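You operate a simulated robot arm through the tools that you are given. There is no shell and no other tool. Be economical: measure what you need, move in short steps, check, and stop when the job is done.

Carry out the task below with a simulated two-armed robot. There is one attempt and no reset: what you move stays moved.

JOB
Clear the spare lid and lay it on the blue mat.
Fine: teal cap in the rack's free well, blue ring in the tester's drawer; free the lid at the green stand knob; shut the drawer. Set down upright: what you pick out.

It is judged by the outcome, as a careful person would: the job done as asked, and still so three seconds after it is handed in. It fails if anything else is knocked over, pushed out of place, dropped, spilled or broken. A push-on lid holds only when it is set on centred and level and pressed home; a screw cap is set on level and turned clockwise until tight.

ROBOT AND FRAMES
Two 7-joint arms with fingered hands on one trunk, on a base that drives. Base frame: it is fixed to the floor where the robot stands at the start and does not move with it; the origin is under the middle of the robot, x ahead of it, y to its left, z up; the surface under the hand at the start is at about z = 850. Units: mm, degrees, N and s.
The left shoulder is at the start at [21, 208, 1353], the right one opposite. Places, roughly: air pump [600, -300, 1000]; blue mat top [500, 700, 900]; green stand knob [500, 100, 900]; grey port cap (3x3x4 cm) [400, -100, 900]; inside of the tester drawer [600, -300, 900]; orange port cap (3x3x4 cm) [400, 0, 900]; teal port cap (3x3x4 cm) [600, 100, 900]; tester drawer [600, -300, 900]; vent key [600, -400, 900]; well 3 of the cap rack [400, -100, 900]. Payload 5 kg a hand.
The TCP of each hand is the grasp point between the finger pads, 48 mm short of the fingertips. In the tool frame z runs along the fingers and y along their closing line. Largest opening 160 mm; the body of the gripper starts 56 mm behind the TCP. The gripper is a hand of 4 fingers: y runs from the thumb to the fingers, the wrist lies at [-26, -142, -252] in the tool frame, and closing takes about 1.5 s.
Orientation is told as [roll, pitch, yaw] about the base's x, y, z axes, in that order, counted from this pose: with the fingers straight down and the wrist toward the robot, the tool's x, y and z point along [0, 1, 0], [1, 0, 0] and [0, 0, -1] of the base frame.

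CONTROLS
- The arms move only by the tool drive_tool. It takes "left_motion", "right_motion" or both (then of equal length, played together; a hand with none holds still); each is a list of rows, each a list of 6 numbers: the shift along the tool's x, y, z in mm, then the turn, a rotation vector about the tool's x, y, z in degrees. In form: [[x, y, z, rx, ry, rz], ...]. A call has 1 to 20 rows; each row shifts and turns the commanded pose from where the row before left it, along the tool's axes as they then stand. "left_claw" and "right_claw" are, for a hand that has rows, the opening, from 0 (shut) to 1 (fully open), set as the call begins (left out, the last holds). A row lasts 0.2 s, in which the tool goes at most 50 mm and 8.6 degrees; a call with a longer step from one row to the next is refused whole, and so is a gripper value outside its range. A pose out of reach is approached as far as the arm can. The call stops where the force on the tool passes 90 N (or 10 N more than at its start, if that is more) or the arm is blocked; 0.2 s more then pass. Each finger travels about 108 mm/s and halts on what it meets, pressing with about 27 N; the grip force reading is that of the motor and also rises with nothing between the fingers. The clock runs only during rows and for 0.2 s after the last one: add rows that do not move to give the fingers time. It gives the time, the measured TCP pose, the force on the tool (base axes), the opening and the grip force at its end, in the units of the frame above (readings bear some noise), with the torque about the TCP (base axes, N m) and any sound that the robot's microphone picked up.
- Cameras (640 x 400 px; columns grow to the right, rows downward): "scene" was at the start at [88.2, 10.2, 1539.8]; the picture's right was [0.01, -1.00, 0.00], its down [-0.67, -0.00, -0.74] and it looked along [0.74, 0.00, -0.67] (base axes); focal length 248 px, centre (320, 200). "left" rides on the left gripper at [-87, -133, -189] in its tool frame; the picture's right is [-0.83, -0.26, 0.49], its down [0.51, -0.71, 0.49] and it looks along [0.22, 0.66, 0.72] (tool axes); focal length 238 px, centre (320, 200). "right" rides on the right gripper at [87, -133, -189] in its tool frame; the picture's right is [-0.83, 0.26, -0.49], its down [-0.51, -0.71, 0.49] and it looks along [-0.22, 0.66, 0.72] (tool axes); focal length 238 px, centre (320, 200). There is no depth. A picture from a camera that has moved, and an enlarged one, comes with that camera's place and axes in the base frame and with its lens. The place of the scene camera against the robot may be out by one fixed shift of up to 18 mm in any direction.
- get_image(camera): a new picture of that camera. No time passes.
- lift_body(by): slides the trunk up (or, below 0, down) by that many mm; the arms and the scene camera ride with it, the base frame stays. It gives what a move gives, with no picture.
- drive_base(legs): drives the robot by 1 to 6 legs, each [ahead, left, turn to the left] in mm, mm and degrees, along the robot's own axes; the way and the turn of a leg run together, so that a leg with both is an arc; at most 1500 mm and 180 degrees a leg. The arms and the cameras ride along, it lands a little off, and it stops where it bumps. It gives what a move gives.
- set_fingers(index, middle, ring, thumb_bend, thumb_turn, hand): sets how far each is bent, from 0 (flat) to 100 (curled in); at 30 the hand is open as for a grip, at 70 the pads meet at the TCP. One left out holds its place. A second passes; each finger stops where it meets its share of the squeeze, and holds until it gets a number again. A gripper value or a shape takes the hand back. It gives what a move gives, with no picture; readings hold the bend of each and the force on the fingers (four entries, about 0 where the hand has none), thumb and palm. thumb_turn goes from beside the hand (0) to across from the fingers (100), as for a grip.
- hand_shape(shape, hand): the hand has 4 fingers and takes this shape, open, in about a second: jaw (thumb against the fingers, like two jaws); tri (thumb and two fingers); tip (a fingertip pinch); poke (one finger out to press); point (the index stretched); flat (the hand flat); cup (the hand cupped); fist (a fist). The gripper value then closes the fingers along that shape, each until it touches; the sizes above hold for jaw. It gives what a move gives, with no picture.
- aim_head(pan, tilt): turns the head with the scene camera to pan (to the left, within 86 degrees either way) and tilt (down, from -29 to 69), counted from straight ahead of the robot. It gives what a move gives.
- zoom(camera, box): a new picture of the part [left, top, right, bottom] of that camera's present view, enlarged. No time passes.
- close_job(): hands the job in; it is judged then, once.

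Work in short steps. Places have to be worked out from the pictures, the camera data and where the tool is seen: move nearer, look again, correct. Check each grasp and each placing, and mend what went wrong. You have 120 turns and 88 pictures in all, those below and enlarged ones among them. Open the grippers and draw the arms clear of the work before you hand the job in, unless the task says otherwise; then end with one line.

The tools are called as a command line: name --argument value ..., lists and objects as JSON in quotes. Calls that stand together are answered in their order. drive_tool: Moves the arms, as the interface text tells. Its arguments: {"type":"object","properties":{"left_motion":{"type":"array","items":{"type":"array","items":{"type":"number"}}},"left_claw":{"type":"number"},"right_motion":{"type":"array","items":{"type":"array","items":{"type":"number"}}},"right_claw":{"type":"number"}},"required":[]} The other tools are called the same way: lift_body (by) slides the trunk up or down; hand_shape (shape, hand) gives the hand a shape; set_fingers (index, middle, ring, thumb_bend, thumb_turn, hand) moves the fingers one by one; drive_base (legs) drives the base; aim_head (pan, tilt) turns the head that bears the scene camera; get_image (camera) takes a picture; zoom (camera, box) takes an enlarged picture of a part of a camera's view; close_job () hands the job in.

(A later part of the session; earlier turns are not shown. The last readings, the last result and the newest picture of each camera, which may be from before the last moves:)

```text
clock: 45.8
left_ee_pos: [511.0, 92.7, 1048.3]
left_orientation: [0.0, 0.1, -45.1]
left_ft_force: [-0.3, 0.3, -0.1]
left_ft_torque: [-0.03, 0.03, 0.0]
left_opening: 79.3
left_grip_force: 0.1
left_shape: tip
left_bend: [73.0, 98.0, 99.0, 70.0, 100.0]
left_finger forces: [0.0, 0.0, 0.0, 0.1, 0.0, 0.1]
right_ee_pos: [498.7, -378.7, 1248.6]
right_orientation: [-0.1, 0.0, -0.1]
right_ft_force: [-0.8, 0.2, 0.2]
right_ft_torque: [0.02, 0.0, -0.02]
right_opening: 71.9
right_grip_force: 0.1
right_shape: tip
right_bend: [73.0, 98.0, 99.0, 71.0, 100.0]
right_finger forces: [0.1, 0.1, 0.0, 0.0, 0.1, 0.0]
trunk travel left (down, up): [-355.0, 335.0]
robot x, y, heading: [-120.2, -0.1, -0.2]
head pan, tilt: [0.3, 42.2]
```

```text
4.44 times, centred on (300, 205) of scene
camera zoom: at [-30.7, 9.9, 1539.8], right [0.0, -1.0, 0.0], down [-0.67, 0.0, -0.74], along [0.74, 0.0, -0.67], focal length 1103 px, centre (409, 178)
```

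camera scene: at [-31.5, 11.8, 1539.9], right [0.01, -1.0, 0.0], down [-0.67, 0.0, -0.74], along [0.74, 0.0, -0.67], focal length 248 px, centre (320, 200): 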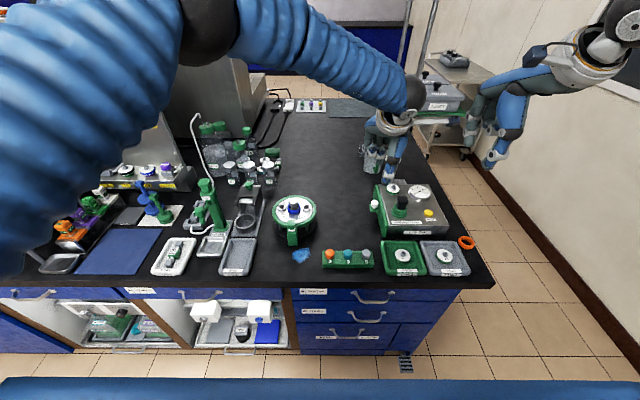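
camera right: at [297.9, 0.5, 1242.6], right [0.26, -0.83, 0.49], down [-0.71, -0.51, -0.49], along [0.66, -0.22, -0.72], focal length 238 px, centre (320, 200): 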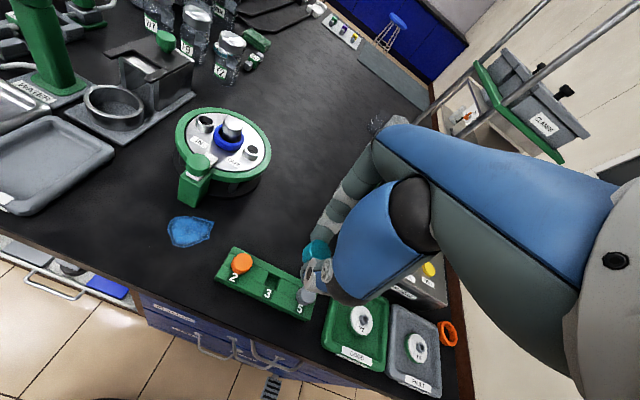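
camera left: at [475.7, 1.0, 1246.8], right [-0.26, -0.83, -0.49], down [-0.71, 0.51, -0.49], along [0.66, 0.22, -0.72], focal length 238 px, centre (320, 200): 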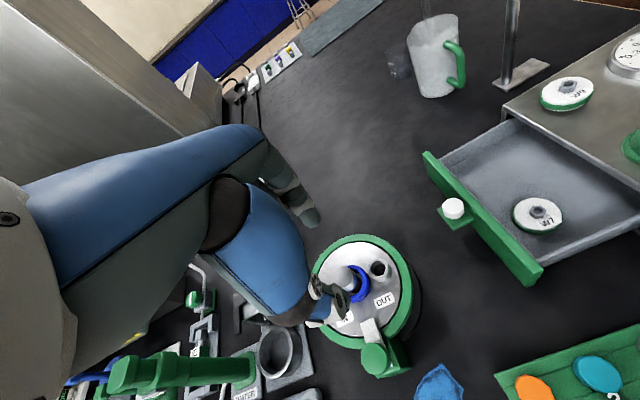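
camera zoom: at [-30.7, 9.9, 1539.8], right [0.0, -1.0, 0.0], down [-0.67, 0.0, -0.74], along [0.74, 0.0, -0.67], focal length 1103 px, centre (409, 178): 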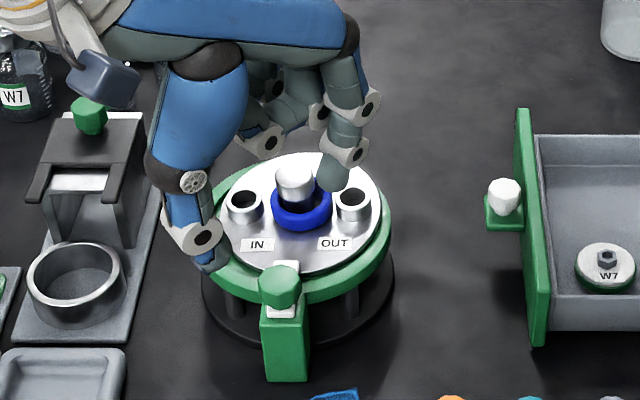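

Knob confirmed at (510,94,946). I descend to pinch it at its mid-height.

drive_tool --left_motion '[[0, -1, 25, 0, 0, 0], [0, 0, 20, 0, 0, 0], [0, 0, 12, 0, 0, 0], [0, 0, 7, 0, 0, 0], [0, 0, 0, 0, 0, 0]]'

drive_tool --left_motion '[[0, 0, 0, 0, 0, 0], [0, 0, 0, 0, 0, 0], [0, 0, 0, 0, 0, 0], [0, 0, 0, 0, 0, 0], [0, 0, 0, 0, 0, 0]]' --left_claw 0

zoom --camera "left" --box '[250, 170, 450, 340]'

```text
clock: 47.0
left_ee_pos: [508.9, 93.0, 985.1]
left_orientation: [0.0, 0.0, -45.0]
left_ft_force: [-1.0, 0.3, 0.9]
left_ft_torque: [0.01, -0.03, -0.02]
left_opening: 79.4
left_grip_force: 0.0
left_shape: tip
left_bend: [73.0, 98.0, 99.0, 70.0, 100.0]
left_finger forces: [0.0, 0.1, 0.0, 0.1, 0.0, 0.0]
right_ee_pos: [497.6, -378.7, 1248.1]
right_orientation: [0.0, 0.0, -0.1]
right_ft_force: [1.2, 0.3, 0.0]
right_ft_torque: [0.01, -0.05, -0.01]
right_opening: 72.0
right_grip_force: 0.2
right_shape: tip
right_bend: [73.0, 98.0, 99.0, 71.0, 100.0]
right_finger forces: [0.0, 0.0, 0.0, 0.0, 0.1, 0.0]
trunk travel left (down, up): [-355.0, 335.0]
robot x, y, heading: [-117.6, 4.0, -0.2]
head pan, tilt: [0.3, 42.2]
```

```text
clock: 48.2
left_ee_pos: [509.2, 93.2, 984.5]
left_orientation: [0.1, 0.0, -45.1]
left_ft_force: [0.9, -0.4, 0.2]
left_ft_torque: [-0.01, 0.01, 0.02]
left_opening: 23.1
left_grip_force: 27.0
left_shape: tip
left_bend: [71.0, 100.0, 100.0, 74.0, 100.0]
left_finger forces: [23.8, 0.1, 0.0, 0.1, 23.5, 0.0]
right_ee_pos: [499.0, -378.4, 1248.8]
right_orientation: [0.0, 0.1, 0.0]
right_ft_force: [0.5, 0.1, 0.5]
right_ft_torque: [-0.03, -0.02, 0.02]
right_opening: 72.1
right_grip_force: 0.0
right_shape: tip
right_bend: [73.0, 98.0, 99.0, 71.0, 100.0]
right_finger forces: [0.0, 0.0, 0.0, 0.0, 0.1, 0.0]
trunk travel left (down, up): [-355.0, 335.0]
robot x, y, heading: [-122.1, -0.3, -0.1]
head pan, tilt: [0.3, 42.2]
```

```text
2.35 times, centred on (350, 255) of left
camera zoom: at [355.2, 125.6, 1173.2], right [-0.77, -0.41, -0.49], down [-0.14, 0.86, -0.49], along [0.62, -0.31, -0.72], focal length 561 px, centre (249, 71)
```

zoom: 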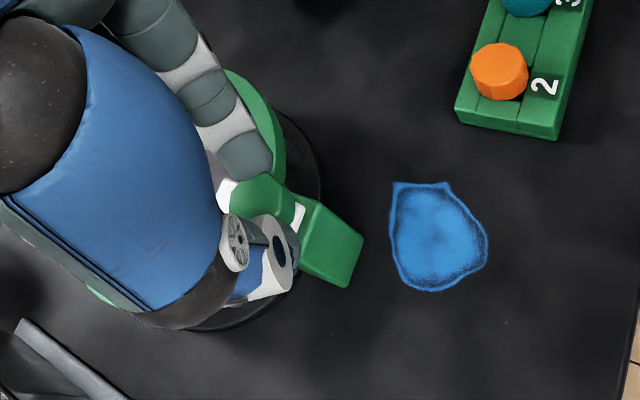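

Knob gripped. I try turning it counter-clockwise 16° and read the torque.

drive_tool --left_motion '[[0, 0, 0, 0, 0, -4], [0, 0, 0, 0, 0, -4], [0, 0, 0, 0, 0, -4], [0, 0, 0, 0, 0, -4], [0, 0, 0, 0, 0, 0]]'

zoom --camera "left" --box '[250, 170, 450, 340]'

```text
clock: 49.4
left_ee_pos: [509.9, 93.8, 984.1]
left_orientation: [0.0, -0.1, -29.0]
left_ft_force: [-3.4, -6.8, -0.5]
left_ft_torque: [-0.44, 0.04, -0.3]
left_opening: 22.5
left_grip_force: 27.0
left_shape: tip
left_bend: [71.0, 100.0, 100.0, 74.0, 100.0]
left_finger forces: [30.5, 0.0, 0.0, 0.1, 26.1, 0.1]
right_ee_pos: [498.0, -378.6, 1248.4]
right_orientation: [0.0, 0.0, -0.1]
right_ft_force: [0.9, -0.6, 0.1]
right_ft_torque: [-0.04, 0.01, 0.0]
right_opening: 72.0
right_grip_force: 0.0
right_shape: tip
right_bend: [73.0, 98.0, 99.0, 71.0, 100.0]
right_finger forces: [0.1, 0.0, 0.0, 0.0, 0.1, 0.0]
trunk travel left (down, up): [-355.0, 335.0]
robot x, y, heading: [-117.8, 2.7, -0.1]
head pan, tilt: [0.3, 42.2]
```

```text
2.35 times, centred on (350, 255) of left
camera zoom: at [351.4, 82.0, 1173.1], right [-0.63, -0.6, -0.49], down [-0.38, 0.79, -0.49], along [0.68, -0.13, -0.72], focal length 561 px, centre (249, 71)
```

zoom: 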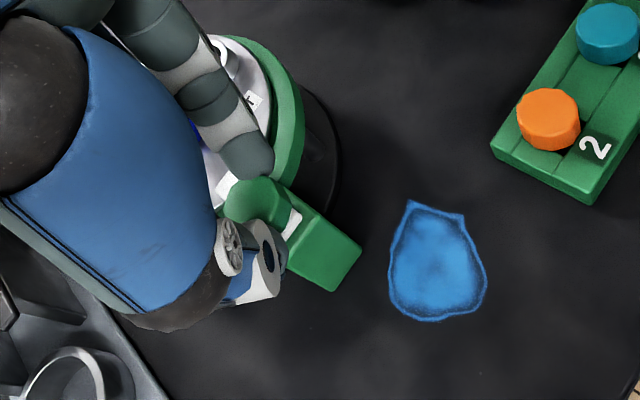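

Tongue didn't turn with the knob (bar runs along a slot in the block), so it looks like a slide bolt. I pull back toward −x gently.

drive_tool --left_motion '[[-1.5, -2.6, 0, 0, 0, 0], [-1.5, -2.6, 0, 0, 0, 0], [-1.5, -2.6, 0, 0, 0, 0], [-1.5, -2.6, 0, 0, 0, 0], [0, 0, 0, 0, 0, 0]]'

zoom --camera "left" --box '[250, 170, 450, 340]'

```text
clock: 50.6
left_ee_pos: [497.9, 93.7, 984.4]
left_orientation: [0.0, 0.0, -29.0]
left_ft_force: [11.3, -0.2, 0.1]
left_ft_torque: [-0.1, -0.5, -0.11]
left_opening: 22.5
left_grip_force: 26.7
left_shape: tip
left_bend: [71.0, 100.0, 100.0, 74.0, 100.0]
left_finger forces: [29.2, 0.0, 0.0, 0.0, 20.7, 0.0]
right_ee_pos: [498.9, -378.5, 1248.9]
right_orientation: [0.0, -0.1, -0.1]
right_ft_force: [0.6, 0.1, -0.4]
right_ft_torque: [-0.01, -0.01, -0.01]
right_opening: 71.8
right_grip_force: 0.1
right_shape: tip
right_bend: [73.0, 98.0, 99.0, 71.0, 100.0]
right_finger forces: [0.0, 0.0, 0.1, 0.0, 0.0, 0.0]
trunk travel left (down, up): [-355.0, 335.0]
robot x, y, heading: [-117.2, -2.0, -0.2]
head pan, tilt: [0.3, 42.2]
```

```text
2.35 times, centred on (350, 255) of left
camera zoom: at [341.0, 82.3, 1173.0], right [-0.63, -0.6, -0.49], down [-0.37, 0.79, -0.49], along [0.68, -0.13, -0.72], focal length 561 px, centre (249, 71)
```

zoom: 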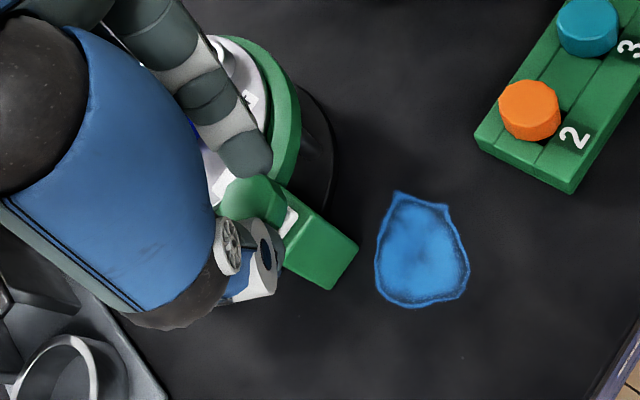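

Block and lid moved with my hand: the whole stand slid/rotated instead, since the wedged lid jams the tongue. I restore it: push back +12 mm and turn back 16°.

drive_tool --left_motion '[[1.5, 2.6, 0, 0, 0, 0], [1.5, 2.6, 0, 0, 0, 0], [1.5, 2.6, 0, 0, 0, 0], [1.5, 2.6, 0, 0, 0, 0], [0, 0, 0, 0, 0, 4], [0, 0, 0, 0, 0, 4], [0, 0, 0, 0, 0, 4], [0, 0, 0, 0, 0, 4], [0, 0, 0, 0, 0, 0]]'

zoom --camera "scene" --box '[250, 160, 350, 250]'

```text
clock: 52.6
left_ee_pos: [511.5, 94.6, 985.9]
left_orientation: [0.1, 0.0, -45.2]
left_ft_force: [-7.2, 1.4, 0.4]
left_ft_torque: [0.19, 0.26, 0.0]
left_opening: 23.5
left_grip_force: 27.2
left_shape: tip
left_bend: [71.0, 100.0, 100.0, 74.0, 100.0]
left_finger forces: [21.6, 0.0, 0.0, 0.1, 27.1, 0.0]
right_ee_pos: [499.1, -379.1, 1249.3]
right_orientation: [0.0, 0.0, -0.1]
right_ft_force: [-0.4, -0.7, -0.3]
right_ft_torque: [-0.01, 0.0, 0.02]
right_opening: 71.9
right_grip_force: 0.0
right_shape: tip
right_bend: [73.0, 98.0, 99.0, 71.0, 100.0]
right_finger forces: [0.0, 0.0, 0.1, 0.0, 0.0, 0.1]
trunk travel left (down, up): [-355.0, 335.0]
robot x, y, heading: [-117.3, -0.4, -0.1]
head pan, tilt: [0.3, 42.2]
```

```text
4.44 times, centred on (300, 205) of scene
camera zoom: at [-30.9, 9.9, 1539.7], right [0.0, -1.0, 0.0], down [-0.67, 0.0, -0.74], along [0.74, 0.0, -0.67], focal length 1103 px, centre (409, 178)
```

zoom: 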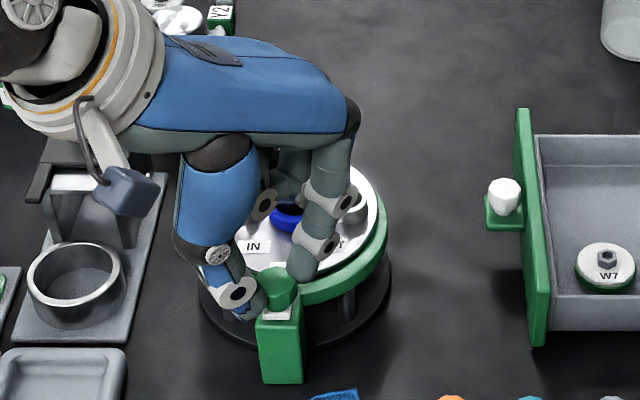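

Stand is back within ~3 mm. Now I release, and go to the lid's centre knob to reseat the lid (grip its head, ease −x and down).

drive_tool --left_motion '[[0, 0, 0, 0, 0, 0], [0, 0, 0, 0, 0, 0], [0, 0, 0, 0, 0, 0]]' --left_claw 0.5

drive_tool --left_motion '[[0, 0, -30, 0, 0, 0], [0, 0, -40, 0, 0, 0], [22, 22, 0, 0, 0, 0], [22, 22, 0, 0, 0, 0], [20, 22, 0, 0, 0, 0], [0, 0, 0, 0, 0, 0]]'

zoom --camera "left" --box '[290, 170, 450, 320]'

```text
clock: 53.4
left_ee_pos: [510.1, 93.9, 986.0]
left_orientation: [0.0, 0.0, -45.0]
left_ft_force: [0.4, 0.2, 0.1]
left_ft_torque: [0.02, -0.04, 0.04]
left_opening: 79.4
left_grip_force: 0.0
left_shape: tip
left_bend: [73.0, 98.0, 99.0, 70.0, 100.0]
left_finger forces: [0.0, 0.0, 0.0, 0.0, 0.1, 0.0]
right_ee_pos: [497.2, -377.9, 1248.3]
right_orientation: [0.1, 0.0, -0.2]
right_ft_force: [0.8, 0.1, -0.4]
right_ft_torque: [-0.02, -0.01, -0.02]
right_opening: 72.0
right_grip_force: 0.0
right_shape: tip
right_bend: [73.0, 98.0, 99.0, 71.0, 100.0]
right_finger forces: [0.0, 0.1, 0.1, 0.0, 0.1, 0.0]
trunk travel left (down, up): [-355.0, 335.0]
robot x, y, heading: [-119.9, 0.3, 0.0]
head pan, tilt: [0.3, 42.2]
```

```text
clock: 54.8
left_ee_pos: [603.0, 91.0, 1055.9]
left_orientation: [0.0, 0.0, -45.0]
left_ft_force: [0.2, -0.3, -0.4]
left_ft_torque: [0.01, 0.0, 0.01]
left_opening: 79.8
left_grip_force: 0.1
left_shape: tip
left_bend: [73.0, 98.0, 99.0, 70.0, 100.0]
left_finger forces: [0.0, 0.1, 0.1, 0.0, 0.0, 0.0]
right_ee_pos: [497.3, -376.7, 1249.0]
right_orientation: [-0.1, 0.0, -0.2]
right_ft_force: [-0.4, 0.3, 0.2]
right_ft_torque: [-0.05, -0.04, -0.03]
right_opening: 72.1
right_grip_force: 0.0
right_shape: tip
right_bend: [73.0, 98.0, 99.0, 71.0, 100.0]
right_finger forces: [0.0, 0.0, 0.0, 0.1, 0.2, 0.0]
trunk travel left (down, up): [-355.0, 335.0]
robot x, y, heading: [-120.7, -0.9, -0.1]
head pan, tilt: [0.3, 42.2]
```

```text
2.67 times, centred on (370, 245) of left
camera zoom: at [448.1, 124.2, 1244.3], right [-0.77, -0.41, -0.49], down [-0.14, 0.86, -0.49], along [0.62, -0.31, -0.72], focal length 636 px, centre (187, 80)
```

zoom: 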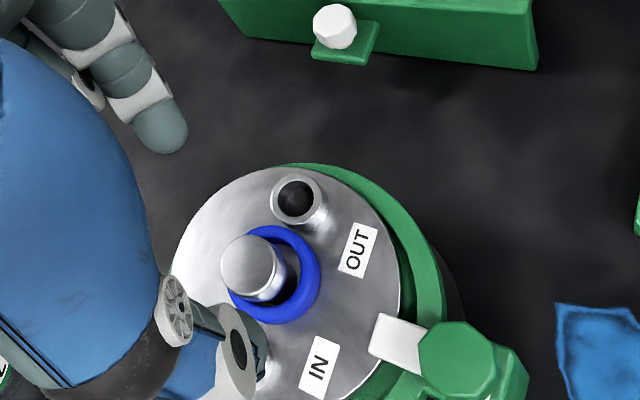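

drive_tool --left_motion '[[1, -1, 20, 0, 0, 0], [0, 0, 20, 0, 0, 0], [0, 0, 14, 0, 0, 0], [0, 0, 0, 0, 0, 0]]'

drive_tool --left_motion '[[0, 0, 0, 0, 0, 0], [0, 0, 0, 0, 0, 0], [0, 0, 0, 0, 0, 0], [0, 0, 0, 0, 0, 0], [0, 0, 0, 0, 0, 0]]' --left_claw 0

```text
clock: 55.8
left_ee_pos: [601.0, 92.3, 1001.7]
left_orientation: [0.0, 0.0, -45.1]
left_ft_force: [-0.8, -0.2, 0.2]
left_ft_torque: [0.02, 0.0, -0.01]
left_opening: 79.9
left_grip_force: 0.1
left_shape: tip
left_bend: [73.0, 98.0, 99.0, 70.0, 100.0]
left_finger forces: [0.1, 0.1, 0.0, 0.0, 0.1, 0.0]
right_ee_pos: [498.1, -377.7, 1247.8]
right_orientation: [0.0, 0.0, -0.1]
right_ft_force: [0.2, 0.8, 0.6]
right_ft_torque: [-0.04, -0.04, 0.01]
right_opening: 71.8
right_grip_force: 0.1
right_shape: tip
right_bend: [73.0, 98.0, 99.0, 71.0, 100.0]
right_finger forces: [0.0, 0.0, 0.0, 0.0, 0.0, 0.0]
trunk travel left (down, up): [-355.0, 335.0]
robot x, y, heading: [-121.8, -1.6, -0.2]
head pan, tilt: [0.3, 42.2]
```

```text
clock: 57.0
left_ee_pos: [600.3, 93.0, 1001.7]
left_orientation: [-0.1, 0.0, -45.2]
left_ft_force: [0.5, -1.1, 0.1]
left_ft_torque: [0.04, 0.01, 0.05]
left_opening: 22.8
left_grip_force: 27.4
left_shape: tip
left_bend: [72.0, 100.0, 100.0, 74.0, 100.0]
left_finger forces: [23.4, 0.0, 0.0, 0.1, 22.2, 0.1]
right_ee_pos: [498.1, -379.7, 1248.4]
right_orientation: [0.0, 0.0, -0.1]
right_ft_force: [-0.2, -0.3, 0.2]
right_ft_torque: [0.0, 0.02, 0.03]
right_opening: 71.9
right_grip_force: 0.1
right_shape: tip
right_bend: [73.0, 98.0, 99.0, 71.0, 100.0]
right_finger forces: [0.0, 0.1, 0.0, 0.0, 0.1, 0.0]
trunk travel left (down, up): [-355.0, 335.0]
robot x, y, heading: [-122.2, 0.2, -0.0]
head pan, tilt: [0.3, 42.2]
```

Head is gripped. I push down gently with a slight −x bias and watch.

drive_tool --left_motion '[[0, 0, 3, 0, 0, 0], [-1.4, -1.4, 2, 0, 0, 0], [-1.4, -1.4, 2, 0, 0, 0], [0, 0, 0, 0, 0, 0]]'

zoom --camera "scene" --box '[250, 160, 350, 250]'

```text
clock: 58.0
left_ee_pos: [598.4, 92.1, 998.5]
left_orientation: [0.2, -0.6, -45.0]
left_ft_force: [6.3, 4.4, 40.0]
left_ft_torque: [0.08, -0.36, 0.14]
left_opening: 24.4
left_grip_force: 26.6
left_shape: tip
left_bend: [72.0, 100.0, 100.0, 74.0, 100.0]
left_finger forces: [31.4, 0.0, 0.0, 0.0, 32.3, 0.0]
right_ee_pos: [496.4, -377.7, 1249.4]
right_orientation: [0.0, -0.1, 0.0]
right_ft_force: [0.4, 0.6, 0.5]
right_ft_torque: [0.0, 0.0, 0.0]
right_opening: 71.9
right_grip_force: 0.1
right_shape: tip
right_bend: [73.0, 98.0, 99.0, 71.0, 100.0]
right_finger forces: [0.0, 0.1, 0.0, 0.1, 0.0, 0.1]
trunk travel left (down, up): [-355.0, 335.0]
robot x, y, heading: [-118.4, 0.9, -0.1]
head pan, tilt: [0.3, 42.2]
```

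```text
4.44 times, centred on (300, 205) of scene
camera zoom: at [-33.2, 9.9, 1540.2], right [0.0, -1.0, 0.0], down [-0.67, 0.0, -0.74], along [0.74, 0.0, -0.67], focal length 1103 px, centre (409, 178)
```

zoom: 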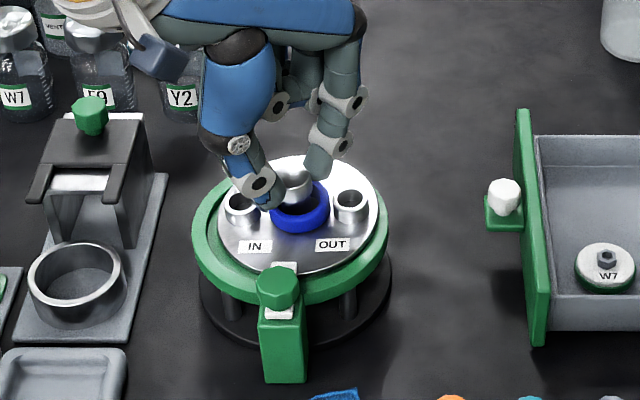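

The lid is actually shifted ≈5 mm toward −y, resting on the rim's right side. I ease up, shift +y 6 mm, then press down.

drive_tool --left_motion '[[0, 0, -5, 0, 0, 0], [1.4, -1.4, 0, 0, 0, 0], [1.4, -1.4, 0, 0, 0, 0], [1.4, -1.4, 0, 0, 0, 0], [0, 0, 2, 0, 0, 0], [0, 0, 2, 0, 0, 0], [0, 0, 2, 0, 0, 0], [0, 0, 0, 0, 0, 0]]'

zoom --camera "scene" --box '[250, 160, 350, 250]'

```text
clock: 59.8
left_ee_pos: [597.3, 95.2, 998.4]
left_orientation: [0.2, -0.4, -45.1]
left_ft_force: [6.4, -15.5, 40.1]
left_ft_torque: [-0.99, -0.63, -0.06]
left_opening: 25.2
left_grip_force: 27.1
left_shape: tip
left_bend: [72.0, 100.0, 100.0, 75.0, 100.0]
left_finger forces: [42.8, 0.0, 0.0, 0.0, 25.1, 0.1]
right_ee_pos: [496.8, -380.7, 1249.3]
right_orientation: [0.1, -0.2, 0.0]
right_ft_force: [-0.3, -0.2, -0.3]
right_ft_torque: [-0.03, 0.02, -0.02]
right_opening: 72.0
right_grip_force: 0.1
right_shape: tip
right_bend: [73.0, 98.0, 99.0, 71.0, 100.0]
right_finger forces: [0.0, 0.0, 0.0, 0.0, 0.0, 0.0]
trunk travel left (down, up): [-355.0, 335.0]
robot x, y, heading: [-119.3, -3.2, -0.3]
head pan, tilt: [0.3, 42.2]
```

```text
4.44 times, centred on (300, 205) of scene
camera zoom: at [-33.4, 8.2, 1540.1], right [0.0, -1.0, 0.0], down [-0.67, 0.0, -0.74], along [0.74, 0.0, -0.67], focal length 1103 px, centre (409, 178)
```

zoom: 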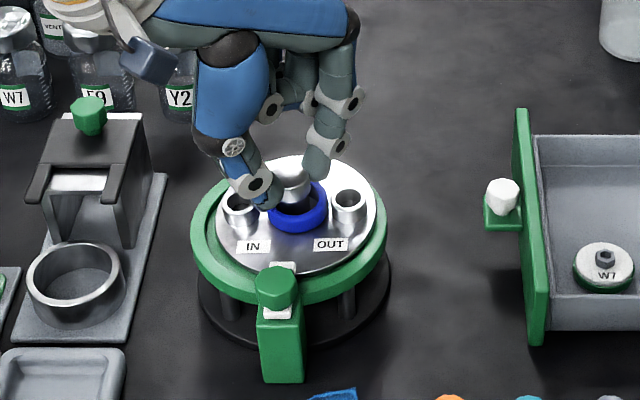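

Not reseating this way. I'll use both hands: left re-grips the head from the +y side (yaw −90) to hold the lid down, leaving room for the right hand to work the stand knob.

drive_tool --left_motion '[[0, 0, -3, 0, 0, 0], [0, 0, 0, 0, 0, 0], [0, 0, 0, 0, 0, 0], [0, 0, -20, 0, 0, 0], [0, 0, -25, 0, 0, 7.5], [0, 0, 0, 0, 0, 7.5], [0, 0, 0, 0, 0, 7.5], [0, 0, 0, 0, 0, 7.5], [0, 0, 0, 0, 0, 7.5], [0, 0, 0, 0, 0, 7.5], [0, 0, 0, 0, 0, 0]]' --left_claw 0.5

get_image --camera "left"

```text
clock: 62.2
left_ee_pos: [596.4, 100.5, 1040.9]
left_orientation: [0.0, 0.0, -90.1]
left_ft_force: [-0.7, 0.7, 0.6]
left_ft_torque: [-0.02, 0.0, 0.01]
left_opening: 79.9
left_grip_force: 0.0
left_shape: tip
left_bend: [73.0, 98.0, 99.0, 70.0, 100.0]
left_finger forces: [0.1, 0.0, 0.0, 0.1, 0.1, 0.1]
right_ee_pos: [498.6, -377.7, 1248.9]
right_orientation: [-0.1, 0.1, -0.1]
right_ft_force: [-0.5, 0.4, -0.8]
right_ft_torque: [-0.04, -0.04, 0.0]
right_opening: 72.0
right_grip_force: 0.1
right_shape: tip
right_bend: [73.0, 98.0, 99.0, 71.0, 100.0]
right_finger forces: [0.0, 0.0, 0.0, 0.0, 0.0, 0.0]
trunk travel left (down, up): [-355.0, 335.0]
robot x, y, heading: [-118.5, 0.9, -0.1]
head pan, tilt: [0.3, 42.2]
```

```text
20 pictures are left
camera left: at [511.5, 232.6, 1229.4], right [-0.83, 0.26, -0.49], down [0.51, 0.71, -0.49], along [0.22, -0.66, -0.72], focal length 238 px, centre (320, 200)
```

left: 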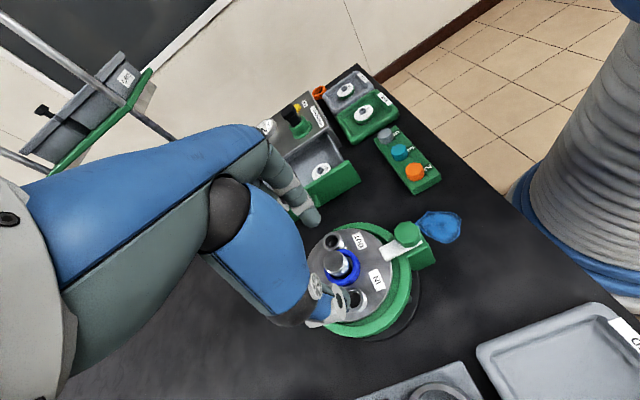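

Head ≈ (601,94). I centre, descend and grip it again from this side.

drive_tool --left_motion '[[4.5, 6, 10, 0, 0, 0], [0, 0, 15, 0, 0, 0], [0, 0, 13, 0, 0, 0], [0, 0, 0, 0, 0, 0]]'

drive_tool --left_motion '[[0, 0, 0, 0, 0, 0], [0, 0, 0, 0, 0, 0], [0, 0, 0, 0, 0, 0], [0, 0, 0, 0, 0, 0], [0, 0, 0, 0, 0, 0]]' --left_claw 0

```text
clock: 63.2
left_ee_pos: [602.5, 93.0, 1003.9]
left_orientation: [0.0, -0.1, -90.1]
left_ft_force: [-0.1, 0.2, -0.1]
left_ft_torque: [0.01, 0.0, -0.01]
left_opening: 79.7
left_grip_force: 0.1
left_shape: tip
left_bend: [73.0, 98.0, 99.0, 70.0, 100.0]
left_finger forces: [0.1, 0.0, 0.0, 0.1, 0.1, 0.0]
right_ee_pos: [498.4, -377.1, 1247.9]
right_orientation: [0.0, 0.0, -0.1]
right_ft_force: [-1.6, -0.2, -0.4]
right_ft_torque: [-0.01, 0.01, -0.03]
right_opening: 72.0
right_grip_force: 0.0
right_shape: tip
right_bend: [73.0, 98.0, 99.0, 71.0, 100.0]
right_finger forces: [0.1, 0.0, 0.0, 0.0, 0.1, 0.0]
trunk travel left (down, up): [-355.0, 335.0]
robot x, y, heading: [-117.8, 0.7, 0.1]
head pan, tilt: [0.3, 42.2]
```

```text
clock: 64.4
left_ee_pos: [602.7, 93.1, 1003.9]
left_orientation: [0.0, 0.0, -90.1]
left_ft_force: [0.6, -0.6, 0.3]
left_ft_torque: [0.07, -0.03, -0.02]
left_opening: 23.6
left_grip_force: 27.1
left_shape: tip
left_bend: [71.0, 100.0, 100.0, 74.0, 100.0]
left_finger forces: [21.7, 0.0, 0.0, 0.0, 20.8, 0.0]
right_ee_pos: [499.0, -378.8, 1249.1]
right_orientation: [0.0, 0.0, 0.0]
right_ft_force: [-0.2, 0.0, -0.6]
right_ft_torque: [0.04, -0.02, -0.01]
right_opening: 71.9
right_grip_force: 0.0
right_shape: tip
right_bend: [73.0, 98.0, 99.0, 71.0, 100.0]
right_finger forces: [0.0, 0.0, 0.1, 0.0, 0.0, 0.1]
trunk travel left (down, up): [-355.0, 335.0]
robot x, y, heading: [-118.6, 0.1, -0.1]
head pan, tilt: [0.3, 42.2]
```

Now bring the right hand (yaw 0) over the stand knob at ≈(509,96,946), approaching from the right.

drive_tool --right_motion '[[40, -5.7, 14.3, 0, 0, 0], [40, -5.7, 14.3, 0, 0, 0], [40, -5.7, 14.3, 0, 0, 0], [40, -5.7, 14.3, 0, 0, 0], [40, -5.7, 14.3, 0, 0, 0], [40, -5.7, 14.3, 0, 0, 0], [40, -5.7, 14.3, 0, 0, 0], [38.8, 10.2, 17.6, 0, 0, 0], [38.8, 10.2, 17.6, 0, 0, 0], [38.8, 10.2, 17.6, 0, 0, 0], [38.8, 10.2, 17.6, 0, 0, 0], [38.8, 10.2, 15, 0, 0, 0], [0, 0, 0, 0, 0, 0]]' --right_claw 0.5

get_image --camera "scene"

```text
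clock: 67.2
left_ee_pos: [603.5, 93.0, 1008.6]
left_orientation: [0.4, 0.0, -89.9]
left_ft_force: [26.9, 5.1, 11.9]
left_ft_torque: [-0.9, 2.98, -0.13]
left_opening: 20.6
left_grip_force: 27.4
left_shape: tip
left_bend: [72.0, 100.0, 100.0, 77.0, 100.0]
left_finger forces: [30.6, 0.1, 0.0, 0.0, 26.7, 0.0]
right_ee_pos: [507.3, 93.7, 1065.4]
right_orientation: [0.0, 0.0, -0.1]
right_ft_force: [-28.6, -7.9, 1.1]
right_ft_torque: [0.35, -1.75, -0.75]
right_opening: 76.1
right_grip_force: 0.0
right_shape: tip
right_bend: [73.0, 98.0, 99.0, 70.0, 100.0]
right_finger forces: [0.1, 0.1, 0.0, 0.1, 0.0, 0.0]
trunk travel left (down, up): [-355.0, 335.0]
robot x, y, heading: [-117.8, 1.3, 0.1]
head pan, tilt: [0.3, 42.2]
```

```text
19 pictures are left
camera scene: at [-32.8, 9.4, 1540.2], right [0.0, -1.0, 0.0], down [-0.67, 0.0, -0.74], along [0.74, 0.0, -0.67], focal length 248 px, centre (320, 200)
```

scene: 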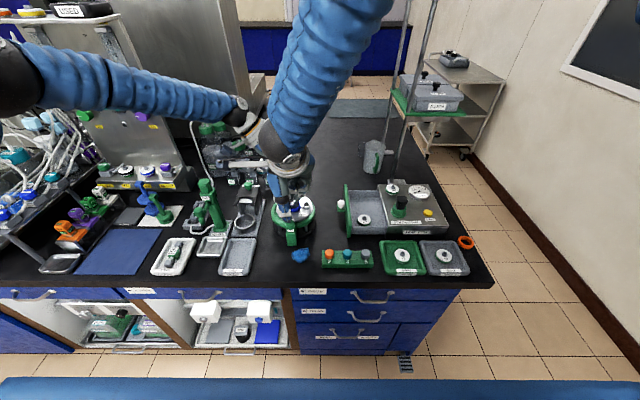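

The hands touched; I back the right hand off at once. New plan: right hand goes round to the lid's rear-right (yaw +90) to press the lid down and steady the stand, while the left turns the knob.

drive_tool --right_motion '[[0, -40, -10, 0, 0, 0], [-48, 0, -8, 0, 0, 0], [-48, 0, -8, 0, 0, 0], [-48, 0, -8, 0, 0, 0], [-48, 0, -8, 0, 0, 0], [0, 43, 0, 0, 0, 0], [0, 43, 0, 0, 0, 0], [0, 43, 0, 0, 0, 0], [0, 43, 0, 0, 0, 0], [0, 0, 0, 0, 0, 0]]'

drive_tool --right_motion '[[0, 0, 0, 0, 0, -7.5], [0, 0, 0, 0, 0, -7.5], [0, 0, 0, 0, 0, -7.5], [0, 0, 0, 0, 0, -7.5], [0, 0, 0, 0, 0, -7.5], [0, 0, 0, 0, 0, -7.5], [0, 0, 0, 0, 0, -7.5], [0, 0, 0, 0, 0, -7.5], [0, 0, 0, 0, 0, -7.5], [0, 0, 0, 0, 0, -7.5], [0, 0, 0, 0, 0, -7.5], [0, 0, 0, 0, 0, -7.5], [0, 0, 0, 0, 0, 0]]' --right_claw 0

get_image --camera "right"

```text
clock: 69.4
left_ee_pos: [599.8, 92.0, 1007.4]
left_orientation: [0.2, -0.1, -90.1]
left_ft_force: [-7.9, 0.3, 42.3]
left_ft_torque: [0.32, 0.43, -0.09]
left_opening: 22.0
left_grip_force: 27.1
left_shape: tip
left_bend: [72.0, 100.0, 100.0, 77.0, 100.0]
left_finger forces: [35.6, 0.0, 0.0, 0.0, 42.2, 0.0]
right_ee_pos: [638.2, -96.1, 1106.1]
right_orientation: [0.0, -0.1, -0.1]
right_ft_force: [-0.5, 0.2, 0.4]
right_ft_torque: [-0.03, -0.03, 0.01]
right_opening: 80.0
right_grip_force: 0.1
right_shape: tip
right_bend: [73.0, 98.0, 99.0, 69.0, 100.0]
right_finger forces: [0.1, 0.0, 0.1, 0.0, 0.1, 0.0]
trunk travel left (down, up): [-355.0, 335.0]
robot x, y, heading: [-120.4, -0.6, -0.2]
head pan, tilt: [0.3, 42.2]
```

```text
clock: 72.2
left_ee_pos: [601.1, 93.2, 1007.4]
left_orientation: [0.2, 0.0, -90.1]
left_ft_force: [-8.2, 1.7, 41.3]
left_ft_torque: [0.36, 0.46, -0.08]
left_opening: 21.7
left_grip_force: 27.1
left_shape: tip
left_bend: [72.0, 100.0, 100.0, 77.0, 100.0]
left_finger forces: [35.1, 0.0, 0.0, 0.0, 42.1, 0.1]
right_ee_pos: [639.4, -96.9, 1109.6]
right_orientation: [-0.2, 0.0, 90.0]
right_ft_force: [-0.2, 0.3, 0.0]
right_ft_torque: [0.03, 0.01, 0.0]
right_opening: 0.1
right_grip_force: 27.1
right_shape: tip
right_bend: [70.0, 100.0, 100.0, 62.0, 100.0]
right_finger forces: [0.0, 0.0, 0.1, 0.1, 0.1, 0.0]
trunk travel left (down, up): [-355.0, 335.0]
robot x, y, heading: [-120.6, -1.4, -0.1]
head pan, tilt: [0.3, 42.2]
```

```text
18 pictures are left
camera right: at [552.6, -231.0, 1297.6], right [0.83, 0.26, 0.49], down [0.51, -0.71, -0.49], along [0.22, 0.66, -0.72], focal length 238 px, centre (320, 200)
```

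right: 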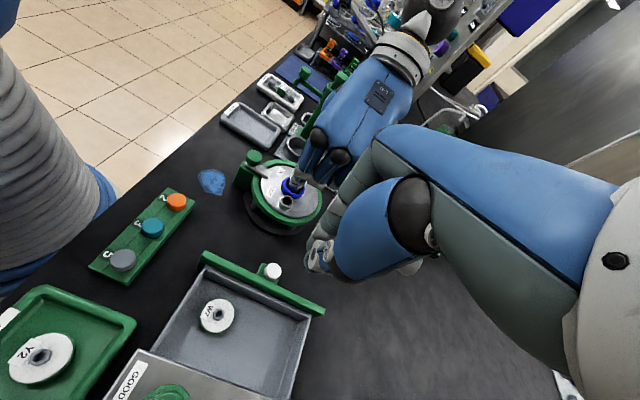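

zoom --camera "right" --box '[220, 130, 350, 240]'

```text
3.64 times, centred on (285, 185) of right
camera zoom: at [552.6, -231.0, 1297.6], right [0.83, 0.26, 0.49], down [0.51, -0.71, -0.49], along [0.22, 0.66, -0.72], focal length 867 px, centre (447, 254)
```

zoom: 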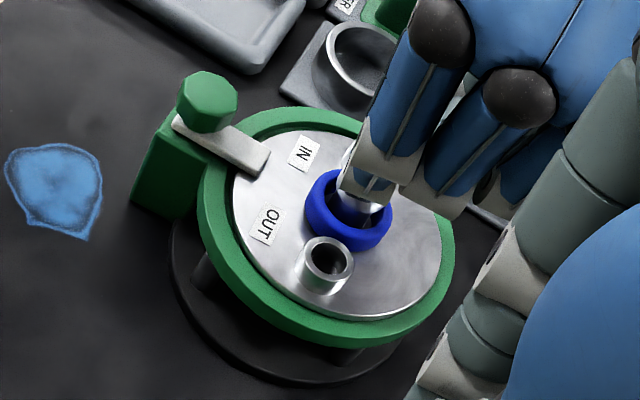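

The bump appears to have dropped the lid back inside the rim. I release with the left, raise, and move over the stand knob at yaw −105.

drive_tool --left_motion '[[0, 0, -3, 0, 0, 0], [0, 0, 0, 0, 0, 0], [0, 0, 0, 0, 0, 0], [0, 0, -25, 0, 0, 0], [0, 0, -25, 0, 0, 0], [-31, -1, 0, 0, 0, 0], [-31, -1, 0, 0, 0, 0], [-31, -1, 0, 0, 0, 7.5], [0, 0, 0, 0, 0, 7.5], [0, 0, 0, 0, 0, 0]]' --left_claw 0.5

zoom --camera "right" --box '[220, 110, 370, 240]'

```text
clock: 74.4
left_ee_pos: [508.3, 97.8, 1055.1]
left_orientation: [0.0, 0.0, -105.0]
left_ft_force: [-1.4, 0.6, 1.4]
left_ft_torque: [-0.03, -0.1, 0.02]
left_opening: 79.4
left_grip_force: 0.1
left_shape: tip
left_bend: [73.0, 98.0, 99.0, 70.0, 100.0]
left_finger forces: [0.0, 0.0, 0.1, 0.0, 0.0, 0.0]
right_ee_pos: [642.0, -96.2, 1107.8]
right_orientation: [0.0, -0.1, 89.9]
right_ft_force: [-0.4, 1.1, 0.5]
right_ft_torque: [0.0, -0.06, 0.0]
right_opening: 0.1
right_grip_force: 27.2
right_shape: tip
right_bend: [70.0, 100.0, 100.0, 62.0, 100.0]
right_finger forces: [0.0, 0.0, 0.1, 0.0, 0.0, 0.0]
trunk travel left (down, up): [-355.0, 335.0]
robot x, y, heading: [-121.5, -0.8, -0.2]
head pan, tilt: [0.3, 42.2]
```

```text
3.08 times, centred on (295, 175) of right
camera zoom: at [555.0, -229.7, 1296.4], right [0.83, 0.26, 0.49], down [0.51, -0.71, -0.49], along [0.22, 0.66, -0.72], focal length 733 px, centre (397, 277)
```

zoom: 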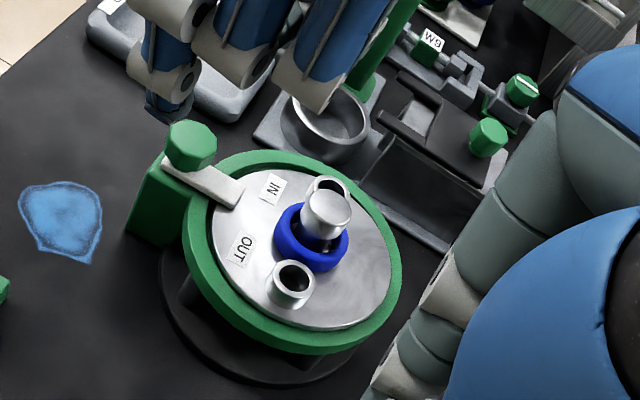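

Lid looks almost seated. I bring the right closed fingertips over its rear-right area (645,50) and descend to press.

drive_tool --right_motion '[[-1, 48, 0, 0, 0, 0], [-1, 48, 0, 0, 0, 0], [-1, 49, 0, 0, 0, 0], [0, 0, 40, 0, 0, 0], [0, 0, 40, 0, 0, 0], [0, 0, 30, 0, 0, 0], [0, 0, 10, 0, 0, 0], [0, 0, 0, 0, 0, 0]]'

```text
clock: 76.2
left_ee_pos: [509.5, 96.6, 1054.0]
left_orientation: [0.0, 0.0, -105.1]
left_ft_force: [-0.6, 0.3, 0.5]
left_ft_torque: [-0.02, 0.03, 0.0]
left_opening: 79.6
left_grip_force: 0.0
left_shape: tip
left_bend: [73.0, 98.0, 99.0, 70.0, 100.0]
left_finger forces: [0.0, 0.0, 0.0, 0.0, 0.0, 0.0]
right_ee_pos: [645.2, 49.2, 987.8]
right_orientation: [0.0, 0.0, 89.9]
right_ft_force: [-0.2, 0.3, -0.6]
right_ft_torque: [-0.02, 0.0, -0.02]
right_opening: 0.0
right_grip_force: 26.9
right_shape: tip
right_bend: [70.0, 100.0, 100.0, 62.0, 100.0]
right_finger forces: [0.0, 0.0, 0.0, 0.0, 0.0, 0.0]
trunk travel left (down, up): [-355.0, 335.0]
robot x, y, heading: [-117.9, -4.9, -0.1]
head pan, tilt: [0.3, 42.2]
```

drive_tool --right_motion '[[0, 0, 8, 0, 0, 0], [0, 0, 5, 0, 0, 0], [0, 0, 4, 0, 0, 0], [0, 0, 0, 0, 0, 0]]'

```text
clock: 77.2
left_ee_pos: [507.8, 97.5, 1056.2]
left_orientation: [0.1, 0.0, -105.1]
left_ft_force: [-0.2, 0.9, 0.2]
left_ft_torque: [-0.02, 0.02, 0.0]
left_opening: 79.5
left_grip_force: 0.1
left_shape: tip
left_bend: [73.0, 98.0, 99.0, 70.0, 100.0]
left_finger forces: [0.0, 0.0, 0.0, 0.1, 0.0, 0.1]
right_ee_pos: [646.3, 49.7, 973.5]
right_orientation: [-0.2, -0.1, 89.9]
right_ft_force: [-0.1, 0.2, 20.2]
right_ft_torque: [0.31, 0.15, 0.0]
right_opening: 0.0
right_grip_force: 27.4
right_shape: tip
right_bend: [70.0, 100.0, 100.0, 62.0, 100.0]
right_finger forces: [0.0, 0.1, 0.0, 0.0, 0.0, 0.1]
trunk travel left (down, up): [-355.0, 335.0]
robot x, y, heading: [-115.6, 1.0, -0.2]
head pan, tilt: [0.3, 42.2]
```

Contact at z≈974 with 20 N. I press a little more, to see whether the lid sinks.

drive_tool --right_motion '[[0, 0, 3, 0, 0, 0], [0, 0, 3, 0, 0, 0], [0, 0, 0, 0, 0, 0]]'

zoom --camera "scene" --box '[250, 160, 350, 250]'

```text
clock: 78.0
left_ee_pos: [504.4, 96.9, 1058.3]
left_orientation: [0.2, 0.1, -105.1]
left_ft_force: [0.4, -0.2, -0.5]
left_ft_torque: [0.04, -0.02, 0.01]
left_opening: 79.7
left_grip_force: 0.1
left_shape: tip
left_bend: [73.0, 98.0, 99.0, 70.0, 100.0]
left_finger forces: [0.1, 0.1, 0.0, 0.0, 0.0, 0.0]
right_ee_pos: [646.3, 50.6, 972.8]
right_orientation: [-0.5, -0.3, 89.8]
right_ft_force: [-2.1, 1.1, 62.3]
right_ft_torque: [0.94, 0.64, 0.03]
right_opening: 0.0
right_grip_force: 26.8
right_shape: tip
right_bend: [70.0, 100.0, 100.0, 62.0, 100.0]
right_finger forces: [97.1, 0.0, 0.0, 0.0, 0.0, 0.1]
trunk travel left (down, up): [-355.0, 335.0]
robot x, y, heading: [-117.1, -0.0, -0.4]
head pan, tilt: [0.3, 42.2]
```

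```text
4.44 times, centred on (300, 205) of scene
camera zoom: at [-35.7, 9.9, 1540.4], right [0.01, -1.0, 0.0], down [-0.67, 0.0, -0.74], along [0.74, 0.0, -0.67], focal length 1103 px, centre (409, 178)
```

zoom: 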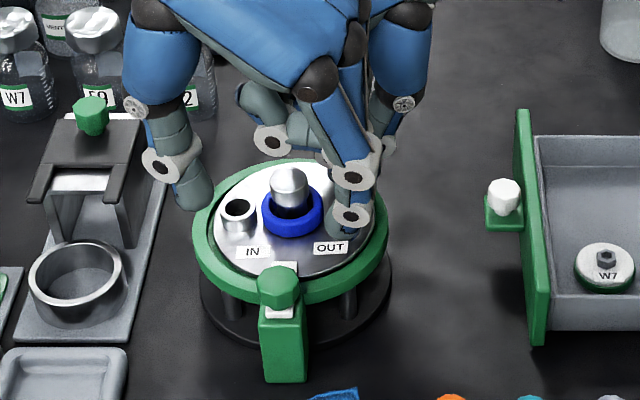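

The lid is firm under 62 N, so it's seated. I ease the right to a light steadying press and lower the left onto the stand knob.

drive_tool --right_motion '[[0, 0, -2, 0, 0, 0], [0, 0, -1, 0, 0, 0], [0, 0, 0, 0, 0, 0], [0, 0, 0, 0, 0, 0], [0, 0, 0, 0, 0, 0]]' --left_motion '[[0, 0, 25, 0, 0, 0], [0, 0, 25, 0, 0, 0], [0, 0, 15, 0, 0, 0], [0, 0, 5, 0, 0, 0], [0, 0, 0, 0, 0, 0]]'

drive_tool --left_motion '[[0, 0, 0, 0, 0, 0], [0, 0, 0, 0, 0, 0], [0, 0, 0, 0, 0, 0], [0, 0, 0, 0, 0, 0], [0, 0, 0, 0, 0, 0]]' --left_claw 0

drive_tool --left_motion '[[0, 0, 0, 0, 0, -5], [0, 0, 0, 0, 0, -5], [0, 0, 0, 0, 0, -5], [0, 0, 0, 0, 0, -5], [0, 0, 0, 0, 0, 0]]'

zoom --camera "scene" --box '[250, 160, 350, 250]'

```text
clock: 79.2
left_ee_pos: [506.6, 98.0, 986.3]
left_orientation: [0.1, -0.1, -105.0]
left_ft_force: [-0.6, 0.1, 0.8]
left_ft_torque: [0.02, 0.01, -0.02]
left_opening: 79.5
left_grip_force: 0.1
left_shape: tip
left_bend: [73.0, 98.0, 99.0, 70.0, 100.0]
left_finger forces: [0.0, 0.1, 0.0, 0.1, 0.0, 0.1]
right_ee_pos: [646.1, 50.9, 973.0]
right_orientation: [-0.4, -0.2, 89.9]
right_ft_force: [2.2, 3.9, 53.2]
right_ft_torque: [0.94, 0.36, -0.07]
right_opening: 0.0
right_grip_force: 26.9
right_shape: tip
right_bend: [70.0, 100.0, 100.0, 62.0, 100.0]
right_finger forces: [83.9, 0.0, 0.0, 0.0, 0.0, 0.0]
trunk travel left (down, up): [-355.0, 335.0]
robot x, y, heading: [-120.4, -3.2, -0.1]
head pan, tilt: [0.3, 42.2]
```

```text
clock: 80.4
left_ee_pos: [506.7, 98.9, 987.3]
left_orientation: [0.2, 0.0, -105.1]
left_ft_force: [-1.1, 0.2, -0.1]
left_ft_torque: [0.03, -0.02, 0.03]
left_opening: 23.7
left_grip_force: 26.8
left_shape: tip
left_bend: [72.0, 100.0, 100.0, 74.0, 100.0]
left_finger forces: [23.1, 0.1, 0.1, 0.0, 22.7, 0.0]
right_ee_pos: [646.3, 50.7, 973.4]
right_orientation: [-0.5, -0.2, 89.9]
right_ft_force: [2.5, 3.8, 52.5]
right_ft_torque: [0.97, 0.31, -0.04]
right_opening: 0.2
right_grip_force: 27.4
right_shape: tip
right_bend: [70.0, 100.0, 100.0, 62.0, 100.0]
right_finger forces: [83.8, 0.1, 0.0, 0.0, 0.1, 0.0]
trunk travel left (down, up): [-355.0, 335.0]
robot x, y, heading: [-118.3, 2.0, -0.1]
head pan, tilt: [0.3, 42.2]
```

```text
clock: 81.6
left_ee_pos: [505.0, 96.2, 987.8]
left_orientation: [0.0, -0.1, -85.1]
left_ft_force: [-10.6, -0.8, 0.1]
left_ft_torque: [0.04, 0.44, -0.18]
left_opening: 22.8
left_grip_force: 26.7
left_shape: tip
left_bend: [72.0, 100.0, 100.0, 74.0, 100.0]
left_finger forces: [25.3, 0.0, 0.0, 0.0, 24.0, 0.0]
right_ee_pos: [645.8, 49.8, 972.9]
right_orientation: [-0.3, -0.1, 89.9]
right_ft_force: [5.9, 5.9, 50.3]
right_ft_torque: [0.99, 0.15, -0.15]
right_opening: 0.0
right_grip_force: 27.0
right_shape: tip
right_bend: [70.0, 100.0, 100.0, 62.0, 100.0]
right_finger forces: [80.3, 0.0, 0.0, 0.0, 0.0, 0.0]
trunk travel left (down, up): [-355.0, 335.0]
robot x, y, heading: [-119.3, -0.5, -0.0]
head pan, tilt: [0.3, 42.2]
```

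```text
4.44 times, centred on (300, 205) of scene
camera zoom: at [-35.0, 10.3, 1540.1], right [0.0, -1.0, 0.0], down [-0.67, 0.0, -0.74], along [0.74, 0.0, -0.67], focal length 1103 px, centre (409, 178)
```

zoom: 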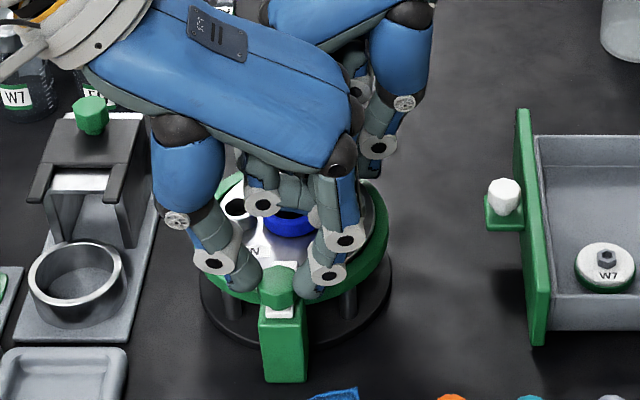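

Stand stays put now. I keep turning counter-clockwise another 40° and check.

drive_tool --left_motion '[[0, 0, 0, 0, 0, -5], [0, 0, 0, 0, 0, -5], [0, 0, 0, 0, 0, -5], [0, 0, 0, 0, 0, -5], [0, 0, 0, 0, 0, -5], [0, 0, 0, 0, 0, -5], [0, 0, 0, 0, 0, -5], [0, 0, 0, 0, 0, -5], [0, 0, 0, 0, 0, 0]]'

zoom --camera "left" --box '[250, 170, 450, 340]'

```text
clock: 83.6
left_ee_pos: [514.0, 99.6, 993.6]
left_orientation: [0.7, -0.9, -44.6]
left_ft_force: [25.1, 17.6, 39.1]
left_ft_torque: [0.54, -1.25, 0.19]
left_opening: 21.1
left_grip_force: 26.8
left_shape: tip
left_bend: [73.0, 100.0, 100.0, 77.0, 100.0]
left_finger forces: [53.3, 0.1, 0.0, 0.0, 26.6, 0.1]
right_ee_pos: [645.5, 50.8, 974.1]
right_orientation: [-0.3, -0.1, 90.0]
right_ft_force: [-0.3, -0.3, 52.4]
right_ft_torque: [0.7, 0.41, -0.04]
right_opening: 0.0
right_grip_force: 27.3
right_shape: tip
right_bend: [70.0, 100.0, 100.0, 62.0, 100.0]
right_finger forces: [85.2, 0.1, 0.1, 0.0, 0.0, 0.1]
trunk travel left (down, up): [-355.0, 335.0]
robot x, y, heading: [-116.7, 5.8, -0.1]
head pan, tilt: [0.3, 42.2]
```

```text
2.35 times, centred on (350, 255) of left
camera zoom: at [355.6, 132.1, 1178.6], right [-0.76, -0.41, -0.5], down [-0.14, 0.86, -0.5], along [0.63, -0.31, -0.71], focal length 561 px, centre (249, 71)
```

zoom: 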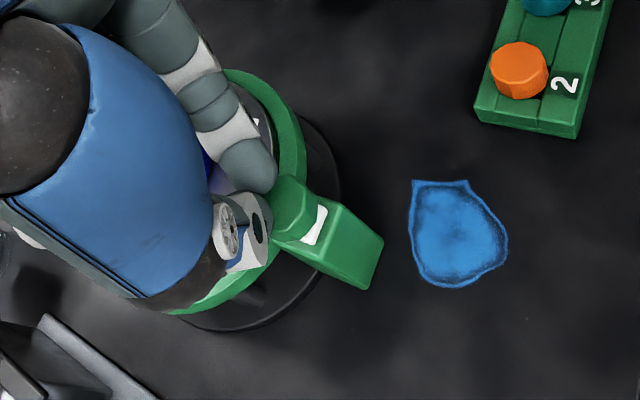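

drive_tool --left_motion '[[0, 0, -4, 0, 0, 0], [0, 0, 0, 0, 0, 0], [0, 0, 0, 0, 0, 0], [0, 0, -30, 0, 0, 0], [0, 0, -40, 0, 0, 0], [-20, -20, 0, 0, 0, 0], [-20, -20, 0, 0, 0, 0], [0, 0, 0, 0, 0, 0]]' --left_claw 0.5

zoom --camera "left" --box '[290, 130, 450, 270]'

```text
clock: 85.4
left_ee_pos: [450.3, 97.2, 1060.2]
left_orientation: [0.1, -0.1, -45.1]
left_ft_force: [-0.4, 0.8, 0.3]
left_ft_torque: [-0.02, -0.03, 0.02]
left_opening: 79.9
left_grip_force: 0.1
left_shape: tip
left_bend: [73.0, 98.0, 99.0, 70.0, 100.0]
left_finger forces: [0.1, 0.0, 0.0, 0.1, 0.0, 0.0]
right_ee_pos: [646.0, 50.9, 973.6]
right_orientation: [-0.5, -0.1, 89.9]
right_ft_force: [0.6, 5.0, 49.8]
right_ft_torque: [0.97, 0.43, -0.04]
right_opening: 0.1
right_grip_force: 26.7
right_shape: tip
right_bend: [70.0, 100.0, 100.0, 62.0, 100.0]
right_finger forces: [82.0, 0.0, 0.1, 0.0, 0.1, 0.0]
trunk travel left (down, up): [-355.0, 335.0]
robot x, y, heading: [-119.6, 0.6, -0.3]
head pan, tilt: [0.3, 42.2]
```

```text
2.86 times, centred on (370, 200) of left
camera zoom: at [294.9, 130.3, 1249.0], right [-0.77, -0.41, -0.49], down [-0.14, 0.86, -0.49], along [0.62, -0.31, -0.72], focal length 681 px, centre (177, 200)
```

zoom: 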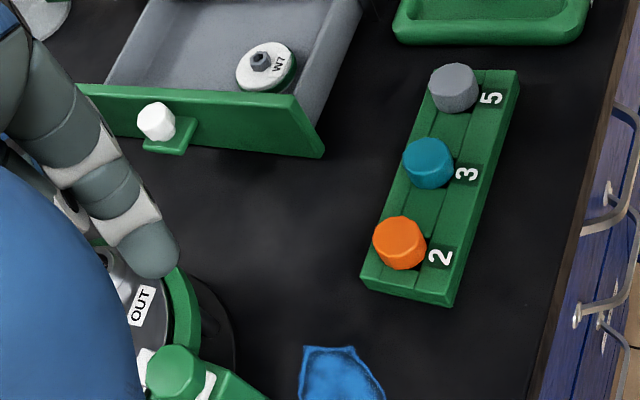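

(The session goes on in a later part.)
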